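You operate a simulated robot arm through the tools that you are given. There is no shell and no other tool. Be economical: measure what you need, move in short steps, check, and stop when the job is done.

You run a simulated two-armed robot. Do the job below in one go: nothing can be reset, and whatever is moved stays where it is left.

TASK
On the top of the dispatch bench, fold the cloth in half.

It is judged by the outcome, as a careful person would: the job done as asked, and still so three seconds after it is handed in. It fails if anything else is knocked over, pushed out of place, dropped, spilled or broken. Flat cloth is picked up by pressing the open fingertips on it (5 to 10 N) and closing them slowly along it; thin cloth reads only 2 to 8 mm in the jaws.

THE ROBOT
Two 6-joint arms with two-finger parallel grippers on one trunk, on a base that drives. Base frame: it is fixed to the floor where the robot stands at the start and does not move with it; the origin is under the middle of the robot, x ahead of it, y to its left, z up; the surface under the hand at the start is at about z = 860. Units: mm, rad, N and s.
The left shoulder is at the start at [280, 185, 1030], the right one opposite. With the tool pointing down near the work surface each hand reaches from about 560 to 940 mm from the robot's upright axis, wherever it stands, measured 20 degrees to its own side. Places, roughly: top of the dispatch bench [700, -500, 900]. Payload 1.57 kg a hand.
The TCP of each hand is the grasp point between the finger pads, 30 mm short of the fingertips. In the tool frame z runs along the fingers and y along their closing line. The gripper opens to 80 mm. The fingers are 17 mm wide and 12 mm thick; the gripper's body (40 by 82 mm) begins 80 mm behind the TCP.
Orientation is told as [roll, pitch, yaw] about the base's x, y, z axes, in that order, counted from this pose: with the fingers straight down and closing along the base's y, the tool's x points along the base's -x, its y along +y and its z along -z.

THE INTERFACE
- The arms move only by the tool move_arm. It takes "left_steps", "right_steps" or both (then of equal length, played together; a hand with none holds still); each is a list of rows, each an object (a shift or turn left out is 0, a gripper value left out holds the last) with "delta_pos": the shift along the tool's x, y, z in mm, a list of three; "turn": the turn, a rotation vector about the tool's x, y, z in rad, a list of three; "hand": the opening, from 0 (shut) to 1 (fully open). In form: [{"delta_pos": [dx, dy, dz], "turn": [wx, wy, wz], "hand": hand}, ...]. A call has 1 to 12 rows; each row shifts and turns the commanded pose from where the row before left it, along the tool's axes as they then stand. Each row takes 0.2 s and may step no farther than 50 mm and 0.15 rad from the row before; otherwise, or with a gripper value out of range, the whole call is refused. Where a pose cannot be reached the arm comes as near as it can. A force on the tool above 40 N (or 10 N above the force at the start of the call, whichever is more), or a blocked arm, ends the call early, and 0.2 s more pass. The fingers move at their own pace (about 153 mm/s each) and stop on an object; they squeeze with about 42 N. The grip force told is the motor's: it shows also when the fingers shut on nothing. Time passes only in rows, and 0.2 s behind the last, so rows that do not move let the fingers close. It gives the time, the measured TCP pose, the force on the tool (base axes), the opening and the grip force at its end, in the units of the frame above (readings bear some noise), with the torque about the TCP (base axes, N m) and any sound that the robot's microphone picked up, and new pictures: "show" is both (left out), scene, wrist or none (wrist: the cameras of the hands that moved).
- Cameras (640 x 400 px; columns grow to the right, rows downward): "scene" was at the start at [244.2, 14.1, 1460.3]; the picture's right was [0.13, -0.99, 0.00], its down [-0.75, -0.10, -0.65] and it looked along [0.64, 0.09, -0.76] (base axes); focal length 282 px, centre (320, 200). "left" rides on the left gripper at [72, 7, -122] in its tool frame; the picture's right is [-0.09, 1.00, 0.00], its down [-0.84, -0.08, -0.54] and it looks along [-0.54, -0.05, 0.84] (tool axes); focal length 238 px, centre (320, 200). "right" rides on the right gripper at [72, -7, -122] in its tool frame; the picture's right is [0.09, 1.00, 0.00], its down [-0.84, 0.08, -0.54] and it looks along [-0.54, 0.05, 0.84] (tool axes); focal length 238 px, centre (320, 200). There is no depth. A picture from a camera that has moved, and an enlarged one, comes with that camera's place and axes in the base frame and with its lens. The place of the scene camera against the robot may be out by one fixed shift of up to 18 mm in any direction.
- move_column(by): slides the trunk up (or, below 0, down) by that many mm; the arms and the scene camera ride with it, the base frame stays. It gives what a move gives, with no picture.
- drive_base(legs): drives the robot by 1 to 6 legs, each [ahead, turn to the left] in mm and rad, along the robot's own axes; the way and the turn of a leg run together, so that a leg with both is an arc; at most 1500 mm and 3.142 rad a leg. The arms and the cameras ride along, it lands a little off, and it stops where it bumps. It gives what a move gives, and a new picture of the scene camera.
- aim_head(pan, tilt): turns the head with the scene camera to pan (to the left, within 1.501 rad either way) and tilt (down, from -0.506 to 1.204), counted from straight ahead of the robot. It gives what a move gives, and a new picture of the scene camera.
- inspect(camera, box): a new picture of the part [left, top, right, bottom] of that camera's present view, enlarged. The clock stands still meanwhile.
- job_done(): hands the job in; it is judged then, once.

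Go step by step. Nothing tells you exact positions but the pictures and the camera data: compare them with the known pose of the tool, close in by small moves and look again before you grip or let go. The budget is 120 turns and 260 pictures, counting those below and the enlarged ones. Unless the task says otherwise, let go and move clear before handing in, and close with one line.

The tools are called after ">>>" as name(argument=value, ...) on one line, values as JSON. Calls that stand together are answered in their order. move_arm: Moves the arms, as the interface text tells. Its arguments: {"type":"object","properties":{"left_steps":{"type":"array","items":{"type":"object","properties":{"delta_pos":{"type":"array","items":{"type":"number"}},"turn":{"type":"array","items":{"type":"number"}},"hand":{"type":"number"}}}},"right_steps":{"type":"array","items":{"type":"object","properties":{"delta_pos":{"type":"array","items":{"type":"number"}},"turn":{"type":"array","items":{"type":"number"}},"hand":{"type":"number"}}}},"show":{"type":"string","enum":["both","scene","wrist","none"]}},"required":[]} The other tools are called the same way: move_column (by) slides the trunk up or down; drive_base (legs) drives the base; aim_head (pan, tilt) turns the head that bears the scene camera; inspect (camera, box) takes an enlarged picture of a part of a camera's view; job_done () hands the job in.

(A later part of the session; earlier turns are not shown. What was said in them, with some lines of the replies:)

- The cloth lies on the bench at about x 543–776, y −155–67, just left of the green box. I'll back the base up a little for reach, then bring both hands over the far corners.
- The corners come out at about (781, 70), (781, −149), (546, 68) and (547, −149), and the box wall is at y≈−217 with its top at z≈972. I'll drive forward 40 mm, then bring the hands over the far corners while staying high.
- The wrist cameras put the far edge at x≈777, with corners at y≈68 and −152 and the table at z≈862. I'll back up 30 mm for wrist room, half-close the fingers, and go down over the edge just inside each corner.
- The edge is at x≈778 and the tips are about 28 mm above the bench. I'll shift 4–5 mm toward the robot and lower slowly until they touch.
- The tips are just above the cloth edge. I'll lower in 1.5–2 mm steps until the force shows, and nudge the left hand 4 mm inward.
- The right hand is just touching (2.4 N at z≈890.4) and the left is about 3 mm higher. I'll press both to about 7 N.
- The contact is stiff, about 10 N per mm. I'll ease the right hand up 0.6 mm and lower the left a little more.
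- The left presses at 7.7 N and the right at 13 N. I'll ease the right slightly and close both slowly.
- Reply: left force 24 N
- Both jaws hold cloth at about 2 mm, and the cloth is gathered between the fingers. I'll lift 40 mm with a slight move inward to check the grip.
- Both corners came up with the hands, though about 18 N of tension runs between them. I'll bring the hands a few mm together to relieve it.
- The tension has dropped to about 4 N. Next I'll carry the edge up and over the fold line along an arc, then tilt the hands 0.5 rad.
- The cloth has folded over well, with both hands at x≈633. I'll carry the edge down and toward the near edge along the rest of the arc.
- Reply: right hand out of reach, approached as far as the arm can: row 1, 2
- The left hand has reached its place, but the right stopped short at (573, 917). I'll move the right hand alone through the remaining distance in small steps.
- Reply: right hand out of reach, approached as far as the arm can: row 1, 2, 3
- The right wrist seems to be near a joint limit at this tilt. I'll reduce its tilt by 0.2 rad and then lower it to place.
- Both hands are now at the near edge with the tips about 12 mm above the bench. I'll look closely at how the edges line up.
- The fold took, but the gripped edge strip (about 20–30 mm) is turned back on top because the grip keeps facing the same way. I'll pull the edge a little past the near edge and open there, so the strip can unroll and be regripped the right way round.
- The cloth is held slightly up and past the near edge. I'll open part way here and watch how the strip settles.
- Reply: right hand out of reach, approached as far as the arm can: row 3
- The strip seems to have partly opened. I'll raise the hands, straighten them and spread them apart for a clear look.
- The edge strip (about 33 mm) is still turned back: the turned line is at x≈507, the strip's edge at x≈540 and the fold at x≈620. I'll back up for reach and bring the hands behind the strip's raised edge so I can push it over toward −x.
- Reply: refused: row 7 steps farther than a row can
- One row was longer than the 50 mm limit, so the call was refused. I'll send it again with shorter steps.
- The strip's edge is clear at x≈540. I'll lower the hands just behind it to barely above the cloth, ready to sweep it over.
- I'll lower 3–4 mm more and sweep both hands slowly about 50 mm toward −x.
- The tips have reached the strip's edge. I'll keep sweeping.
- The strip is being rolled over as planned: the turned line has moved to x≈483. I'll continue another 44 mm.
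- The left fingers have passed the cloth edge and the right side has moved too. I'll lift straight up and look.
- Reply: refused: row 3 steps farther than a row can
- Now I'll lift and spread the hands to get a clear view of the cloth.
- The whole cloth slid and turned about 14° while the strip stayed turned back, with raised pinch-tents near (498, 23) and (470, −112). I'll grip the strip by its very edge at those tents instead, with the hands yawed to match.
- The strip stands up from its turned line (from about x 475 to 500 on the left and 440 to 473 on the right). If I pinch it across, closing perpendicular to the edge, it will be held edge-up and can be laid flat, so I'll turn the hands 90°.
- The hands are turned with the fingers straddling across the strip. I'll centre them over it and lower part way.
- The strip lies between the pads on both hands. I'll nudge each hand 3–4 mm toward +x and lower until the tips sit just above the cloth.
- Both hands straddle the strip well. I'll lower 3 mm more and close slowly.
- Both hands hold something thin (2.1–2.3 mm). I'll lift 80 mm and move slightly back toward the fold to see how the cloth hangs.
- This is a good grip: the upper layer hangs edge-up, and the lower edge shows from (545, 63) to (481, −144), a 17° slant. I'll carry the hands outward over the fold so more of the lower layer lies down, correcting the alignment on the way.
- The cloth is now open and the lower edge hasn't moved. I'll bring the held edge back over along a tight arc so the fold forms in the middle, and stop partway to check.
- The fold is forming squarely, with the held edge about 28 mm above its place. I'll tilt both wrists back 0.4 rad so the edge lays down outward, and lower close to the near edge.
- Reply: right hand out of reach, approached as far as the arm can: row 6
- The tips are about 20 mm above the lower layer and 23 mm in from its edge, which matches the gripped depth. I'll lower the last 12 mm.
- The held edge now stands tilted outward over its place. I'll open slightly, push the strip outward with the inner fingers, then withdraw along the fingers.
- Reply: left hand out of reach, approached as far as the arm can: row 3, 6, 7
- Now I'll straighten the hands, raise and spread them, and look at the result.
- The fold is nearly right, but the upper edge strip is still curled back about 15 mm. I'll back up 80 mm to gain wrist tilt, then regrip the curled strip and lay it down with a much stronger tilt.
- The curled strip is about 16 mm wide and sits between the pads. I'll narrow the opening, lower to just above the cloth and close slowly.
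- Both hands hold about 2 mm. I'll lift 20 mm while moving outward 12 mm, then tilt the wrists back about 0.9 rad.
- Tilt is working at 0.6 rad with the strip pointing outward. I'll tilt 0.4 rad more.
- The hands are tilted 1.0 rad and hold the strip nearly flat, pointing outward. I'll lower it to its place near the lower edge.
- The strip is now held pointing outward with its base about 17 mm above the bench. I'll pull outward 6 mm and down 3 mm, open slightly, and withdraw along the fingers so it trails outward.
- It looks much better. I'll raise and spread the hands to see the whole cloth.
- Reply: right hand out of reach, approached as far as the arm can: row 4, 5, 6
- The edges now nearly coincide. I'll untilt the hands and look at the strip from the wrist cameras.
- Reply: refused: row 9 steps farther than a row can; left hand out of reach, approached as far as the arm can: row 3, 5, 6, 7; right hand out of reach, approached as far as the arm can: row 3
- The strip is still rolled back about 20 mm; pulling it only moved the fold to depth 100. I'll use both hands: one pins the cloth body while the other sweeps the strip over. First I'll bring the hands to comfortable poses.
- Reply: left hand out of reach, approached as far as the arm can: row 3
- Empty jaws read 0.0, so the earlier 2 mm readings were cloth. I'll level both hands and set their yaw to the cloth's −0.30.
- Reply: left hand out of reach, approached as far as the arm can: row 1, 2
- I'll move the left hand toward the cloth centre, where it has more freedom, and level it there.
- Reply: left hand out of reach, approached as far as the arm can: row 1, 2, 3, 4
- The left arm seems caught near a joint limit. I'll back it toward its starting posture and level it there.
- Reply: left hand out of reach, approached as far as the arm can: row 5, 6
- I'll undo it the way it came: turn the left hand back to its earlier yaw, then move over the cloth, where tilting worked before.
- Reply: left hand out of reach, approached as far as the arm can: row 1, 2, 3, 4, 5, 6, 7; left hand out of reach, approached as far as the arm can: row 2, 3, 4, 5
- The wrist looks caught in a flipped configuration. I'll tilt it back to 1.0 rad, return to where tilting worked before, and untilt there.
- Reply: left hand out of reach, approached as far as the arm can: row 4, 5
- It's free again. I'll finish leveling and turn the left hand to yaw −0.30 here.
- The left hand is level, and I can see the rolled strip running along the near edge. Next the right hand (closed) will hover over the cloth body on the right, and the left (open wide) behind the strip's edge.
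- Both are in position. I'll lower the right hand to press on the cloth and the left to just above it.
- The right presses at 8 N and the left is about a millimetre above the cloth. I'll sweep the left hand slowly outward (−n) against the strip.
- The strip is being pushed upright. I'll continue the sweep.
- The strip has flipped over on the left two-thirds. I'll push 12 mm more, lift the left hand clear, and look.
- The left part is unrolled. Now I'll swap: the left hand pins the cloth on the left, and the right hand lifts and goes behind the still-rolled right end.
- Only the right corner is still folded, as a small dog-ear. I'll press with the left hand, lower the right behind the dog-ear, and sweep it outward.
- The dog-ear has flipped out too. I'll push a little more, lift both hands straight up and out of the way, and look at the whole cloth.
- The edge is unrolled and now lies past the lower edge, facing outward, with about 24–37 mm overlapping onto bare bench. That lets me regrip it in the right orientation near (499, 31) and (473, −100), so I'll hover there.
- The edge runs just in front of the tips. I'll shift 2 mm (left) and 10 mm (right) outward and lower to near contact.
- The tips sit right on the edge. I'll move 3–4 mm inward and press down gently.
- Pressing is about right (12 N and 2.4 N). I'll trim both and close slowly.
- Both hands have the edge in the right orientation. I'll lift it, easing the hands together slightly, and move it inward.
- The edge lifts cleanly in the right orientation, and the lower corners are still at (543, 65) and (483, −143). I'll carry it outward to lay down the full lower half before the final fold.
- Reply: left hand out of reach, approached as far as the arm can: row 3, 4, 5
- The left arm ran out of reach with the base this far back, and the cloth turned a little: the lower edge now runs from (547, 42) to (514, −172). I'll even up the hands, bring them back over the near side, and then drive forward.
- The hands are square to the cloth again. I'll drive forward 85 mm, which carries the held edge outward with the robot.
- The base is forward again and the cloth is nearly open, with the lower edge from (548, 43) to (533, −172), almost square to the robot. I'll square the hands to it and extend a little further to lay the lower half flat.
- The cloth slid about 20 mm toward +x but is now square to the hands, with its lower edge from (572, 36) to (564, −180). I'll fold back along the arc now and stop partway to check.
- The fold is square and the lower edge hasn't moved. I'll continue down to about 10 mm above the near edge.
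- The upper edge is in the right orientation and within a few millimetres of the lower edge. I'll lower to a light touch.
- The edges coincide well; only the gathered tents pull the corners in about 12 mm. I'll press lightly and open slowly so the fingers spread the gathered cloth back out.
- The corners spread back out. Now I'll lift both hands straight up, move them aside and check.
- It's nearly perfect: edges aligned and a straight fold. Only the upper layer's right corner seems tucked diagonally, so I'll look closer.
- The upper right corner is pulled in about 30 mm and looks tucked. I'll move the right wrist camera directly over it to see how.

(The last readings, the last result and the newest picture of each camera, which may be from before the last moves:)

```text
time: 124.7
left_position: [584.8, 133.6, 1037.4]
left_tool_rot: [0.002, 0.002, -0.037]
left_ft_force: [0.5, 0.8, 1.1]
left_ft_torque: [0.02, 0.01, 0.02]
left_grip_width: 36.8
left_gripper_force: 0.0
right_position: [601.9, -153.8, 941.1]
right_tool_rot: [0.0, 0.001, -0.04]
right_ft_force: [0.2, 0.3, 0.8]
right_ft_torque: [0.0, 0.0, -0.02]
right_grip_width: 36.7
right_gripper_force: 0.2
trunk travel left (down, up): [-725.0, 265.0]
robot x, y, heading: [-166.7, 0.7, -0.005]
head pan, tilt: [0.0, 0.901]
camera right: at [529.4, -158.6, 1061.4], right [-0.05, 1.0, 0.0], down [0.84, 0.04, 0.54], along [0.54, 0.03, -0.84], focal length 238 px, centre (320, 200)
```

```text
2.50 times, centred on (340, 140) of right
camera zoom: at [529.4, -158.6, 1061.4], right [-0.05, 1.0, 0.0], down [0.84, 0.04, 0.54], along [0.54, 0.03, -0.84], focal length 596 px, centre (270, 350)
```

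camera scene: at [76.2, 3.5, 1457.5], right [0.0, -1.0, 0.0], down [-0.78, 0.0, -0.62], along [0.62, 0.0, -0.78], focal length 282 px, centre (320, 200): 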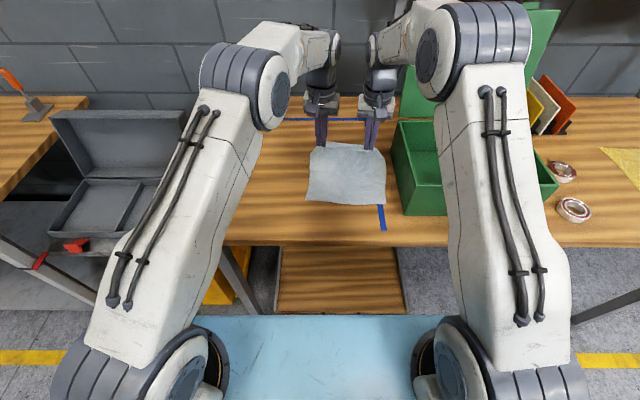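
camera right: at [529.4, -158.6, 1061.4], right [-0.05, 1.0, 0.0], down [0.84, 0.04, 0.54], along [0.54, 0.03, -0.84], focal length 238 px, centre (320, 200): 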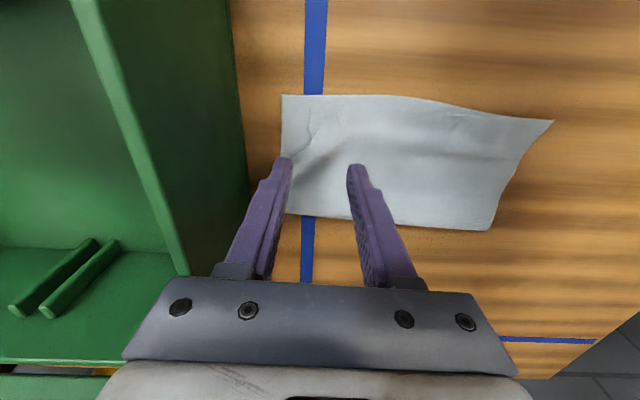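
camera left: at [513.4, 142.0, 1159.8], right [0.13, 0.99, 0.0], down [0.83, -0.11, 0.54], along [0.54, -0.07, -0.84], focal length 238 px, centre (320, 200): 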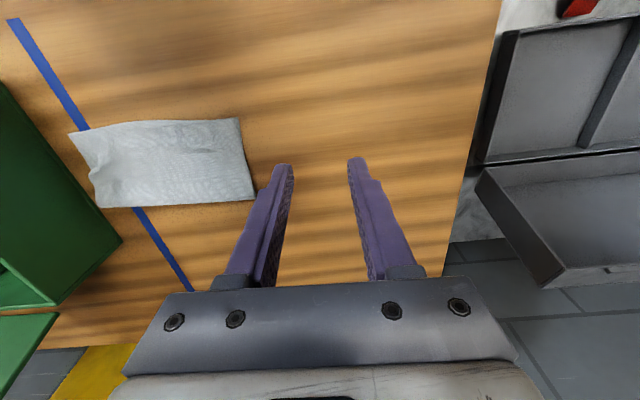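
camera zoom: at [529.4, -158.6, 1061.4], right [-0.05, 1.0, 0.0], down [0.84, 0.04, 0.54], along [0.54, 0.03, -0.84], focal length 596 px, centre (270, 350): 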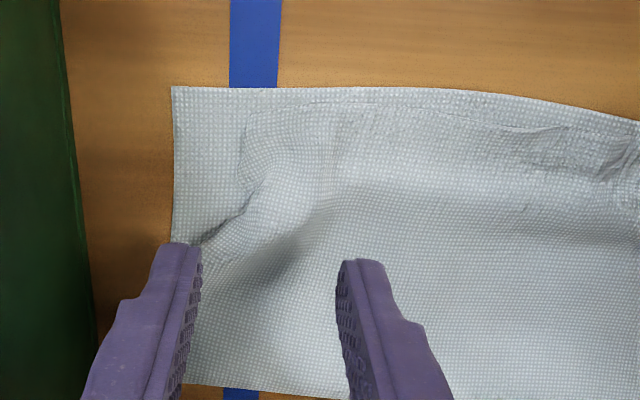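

The corner is tucked under by about 24 mm. I'll press the closed fingertips just inside it and open them slowly, so the outer finger slides the cloth out toward the corner.

>>> move_arm(right_steps=[{"delta_pos": [12, 6, 0], "hand": 0.0}, {"delta_pos": [12, 6, 0]}, {"delta_pos": [0, 0, 25]}, {"delta_pos": [0, 0, 20]}, {"delta_pos": [0, 0, 2]}, {}], show="wrist")

```text
time: 126.1
left_position: [584.5, 133.1, 1038.0]
left_tool_rot: [0.003, 0.001, -0.037]
left_ft_force: [0.2, 0.1, 0.8]
left_ft_torque: [-0.02, 0.02, 0.01]
left_grip_width: 36.6
left_gripper_force: 0.0
right_position: [578.7, -141.4, 896.2]
right_tool_rot: [0.001, 0.001, -0.04]
right_ft_force: [0.0, -0.8, 0.2]
right_ft_torque: [-0.01, 0.02, 0.01]
right_grip_width: 0.0
right_gripper_force: 20.8
trunk travel left (down, up): [-725.0, 265.0]
robot x, y, heading: [-167.0, 1.7, -0.008]
head pan, tilt: [0.0, 0.901]
camera right: at [504.6, -145.1, 1015.3], right [-0.05, 1.0, 0.0], down [0.84, 0.04, 0.54], along [0.54, 0.03, -0.84], focal length 238 px, centre (320, 200)
```

right: 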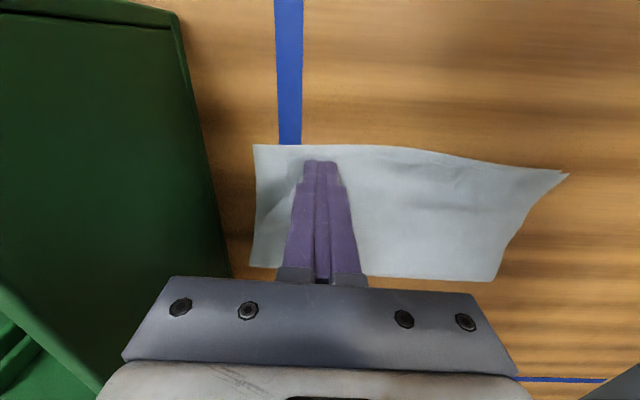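

>>> move_arm(right_steps=[{"delta_pos": [0, 0, 2.5]}, {"delta_pos": [0, 0, 1.5]}, {"delta_pos": [0, 0, 0.5]}, {}], show="none")

```text
time: 127.1
left_position: [584.7, 132.7, 1039.1]
left_tool_rot: [-0.001, 0.001, -0.036]
left_ft_force: [-0.4, 0.3, -0.5]
left_ft_torque: [0.04, 0.0, -0.04]
left_grip_width: 37.1
left_gripper_force: 0.1
right_position: [580.0, -140.6, 891.2]
right_tool_rot: [0.001, -0.001, -0.04]
right_ft_force: [-1.3, 0.9, 11.2]
right_ft_torque: [0.0, 0.12, -0.02]
right_grip_width: 0.1
right_gripper_force: 21.2
trunk travel left (down, up): [-725.0, 265.0]
robot x, y, heading: [-164.9, 1.3, -0.002]
head pan, tilt: [0.0, 0.901]
```

Pressing at about 11 N. I'll ease slightly and open slowly to spread the cloth outward.

>>> move_arm(right_steps=[{"delta_pos": [0, 0, -0.4], "hand": 0.06}, {"hand": 0.13}, {"hand": 0.2}, {"hand": 0.27}, {"hand": 0.34}, {"hand": 0.41}, {"hand": 0.48}, {"hand": 0.55}, {"hand": 0.62}, {}], show="wrist")

>>> inspect(camera="scene", box=[300, 145, 400, 210])

```text
time: 129.3
left_position: [584.2, 131.7, 1037.7]
left_tool_rot: [0.0, 0.002, -0.036]
left_ft_force: [0.4, -0.2, 0.6]
left_ft_torque: [0.03, -0.02, -0.01]
left_grip_width: 36.9
left_gripper_force: 0.0
right_position: [578.5, -140.0, 891.1]
right_tool_rot: [0.0, -0.001, -0.04]
right_ft_force: [1.2, 2.6, 11.6]
right_ft_torque: [-0.02, 0.05, -0.01]
right_grip_width: 42.7
right_gripper_force: 0.1
trunk travel left (down, up): [-725.0, 265.0]
robot x, y, heading: [-164.5, -1.1, 0.002]
head pan, tilt: [0.0, 0.901]
camera right: at [505.6, -144.9, 1011.8], right [-0.05, 1.0, 0.0], down [0.84, 0.04, 0.54], along [0.54, 0.03, -0.84], focal length 238 px, centre (320, 200)
```

right: 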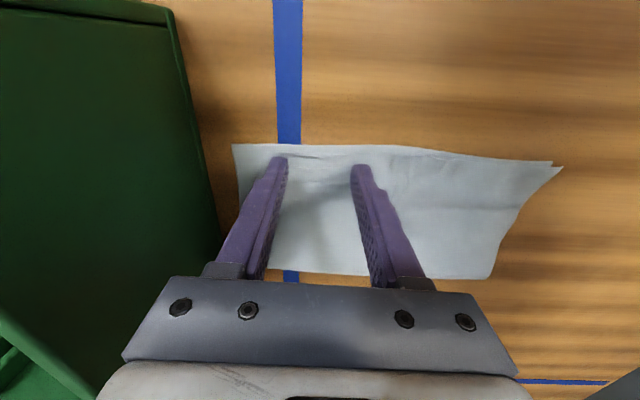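

```text
6.15 times, centred on (350, 178) of scene
camera zoom: at [76.1, 3.7, 1457.6], right [0.0, -1.0, 0.0], down [-0.78, 0.0, -0.62], along [0.62, 0.0, -0.78], focal length 1737 px, centre (135, 338)
```

zoom: 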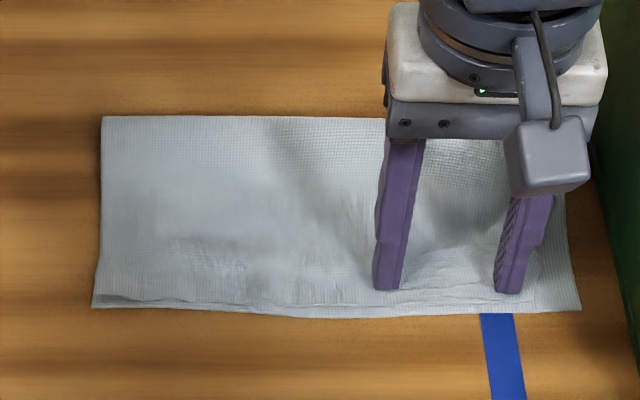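

I'll lift the right hand clear and check.

>>> move_arm(right_steps=[{"delta_pos": [0, 0, -15]}, {"delta_pos": [0, 0, -40]}, {"delta_pos": [0, 0, -50]}, {"delta_pos": [0, 0, -50]}, {"delta_pos": [45, 0, 0]}, {"delta_pos": [45, 0, 0]}, {"delta_pos": [40, -20, 0]}], show="none")

>>> inspect(camera="scene", box=[300, 145, 400, 210])

```text
time: 130.9
left_position: [585.1, 132.3, 1037.8]
left_tool_rot: [0.0, 0.002, -0.036]
left_ft_force: [-0.1, 0.2, -0.1]
left_ft_torque: [-0.01, -0.01, 0.0]
left_grip_width: 37.0
left_gripper_force: 0.0
right_position: [447.5, -154.5, 1046.4]
right_tool_rot: [-0.001, 0.0, -0.041]
right_ft_force: [0.8, 0.6, 0.5]
right_ft_torque: [-0.01, 0.0, -0.01]
right_grip_width: 49.6
right_gripper_force: 0.2
trunk travel left (down, up): [-725.0, 265.0]
robot x, y, heading: [-165.2, 1.2, 0.0]
head pan, tilt: [0.0, 0.901]
```

```text
6.15 times, centred on (350, 178) of scene
camera zoom: at [76.9, 3.7, 1457.5], right [0.0, -1.0, 0.0], down [-0.78, 0.0, -0.62], along [0.62, 0.0, -0.78], focal length 1737 px, centre (135, 338)
```

zoom: 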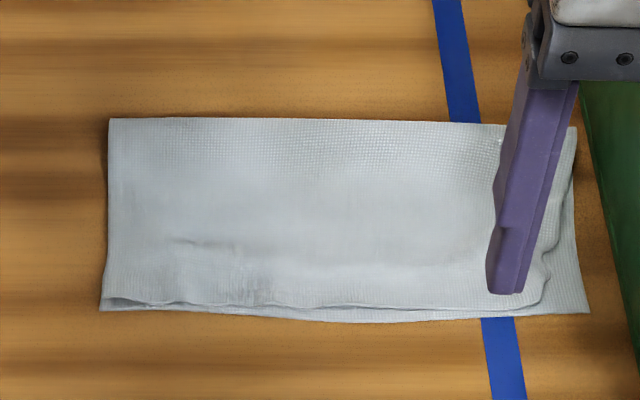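

The corner is now within about 16 mm and the edges match within a few mm. I'll move the hands fully clear and take a last look.

>>> move_arm(left_steps=[{"delta_pos": [45, 0, -10]}, {"delta_pos": [45, 0, -10]}, {"delta_pos": [45, 0, -10]}, {"delta_pos": [45, 0, -10]}], right_steps=[{"delta_pos": [0, -45, -10]}, {"delta_pos": [20, -40, -10]}, {"delta_pos": [30, 0, -10]}, {}], show="scene")

>>> inspect(camera="scene", box=[290, 145, 410, 215])

```text
time: 131.9
left_position: [406.3, 140.7, 1076.6]
left_tool_rot: [0.003, 0.002, -0.037]
left_ft_force: [-0.1, 0.4, 0.1]
left_ft_torque: [-0.02, -0.01, 0.02]
left_grip_width: 36.8
left_gripper_force: 0.3
right_position: [395.5, -238.7, 1076.5]
right_tool_rot: [0.001, 0.0, -0.039]
right_ft_force: [0.3, 0.3, 0.5]
right_ft_torque: [-0.02, -0.01, -0.01]
right_grip_width: 49.7
right_gripper_force: 0.0
trunk travel left (down, up): [-725.0, 265.0]
robot x, y, heading: [-167.3, -0.4, 0.0]
head pan, tilt: [0.0, 0.901]
camera scene: at [76.8, 3.4, 1457.5], right [0.0, -1.0, 0.0], down [-0.78, 0.0, -0.62], along [0.62, 0.0, -0.78], focal length 282 px, centre (320, 200)
```

scene: 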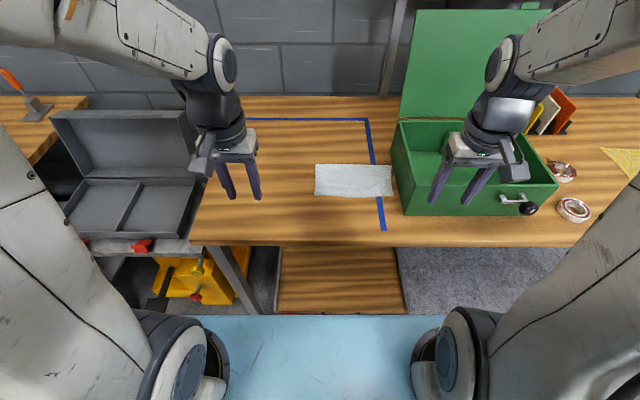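

```text
5.33 times, centred on (350, 180) of scene
camera zoom: at [76.8, 3.4, 1457.5], right [0.0, -1.0, 0.0], down [-0.78, 0.0, -0.62], along [0.62, 0.0, -0.78], focal length 1506 px, centre (160, 307)
```

zoom: 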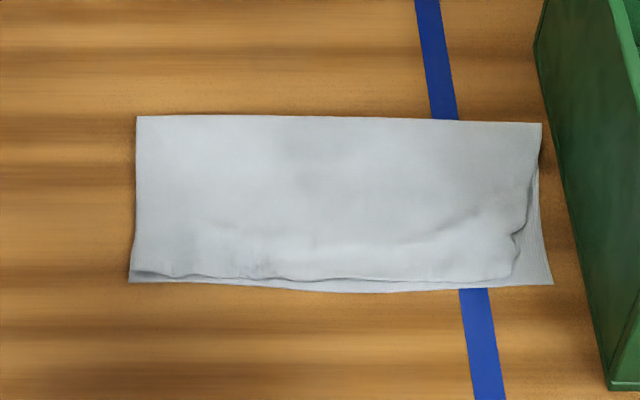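

The cloth lies folded in half on the bench with its edges lined up. The hands are clear and nothing else looks moved, so I'm handing it in.

>>> job_done()

```text
The job is handed in.
```

The cloth is folded in half on top of the dispatch bench, and nothing else looks moved. The edges line up within a few millimetres, except that the upper layer's right corner is still pulled in about 16 mm.
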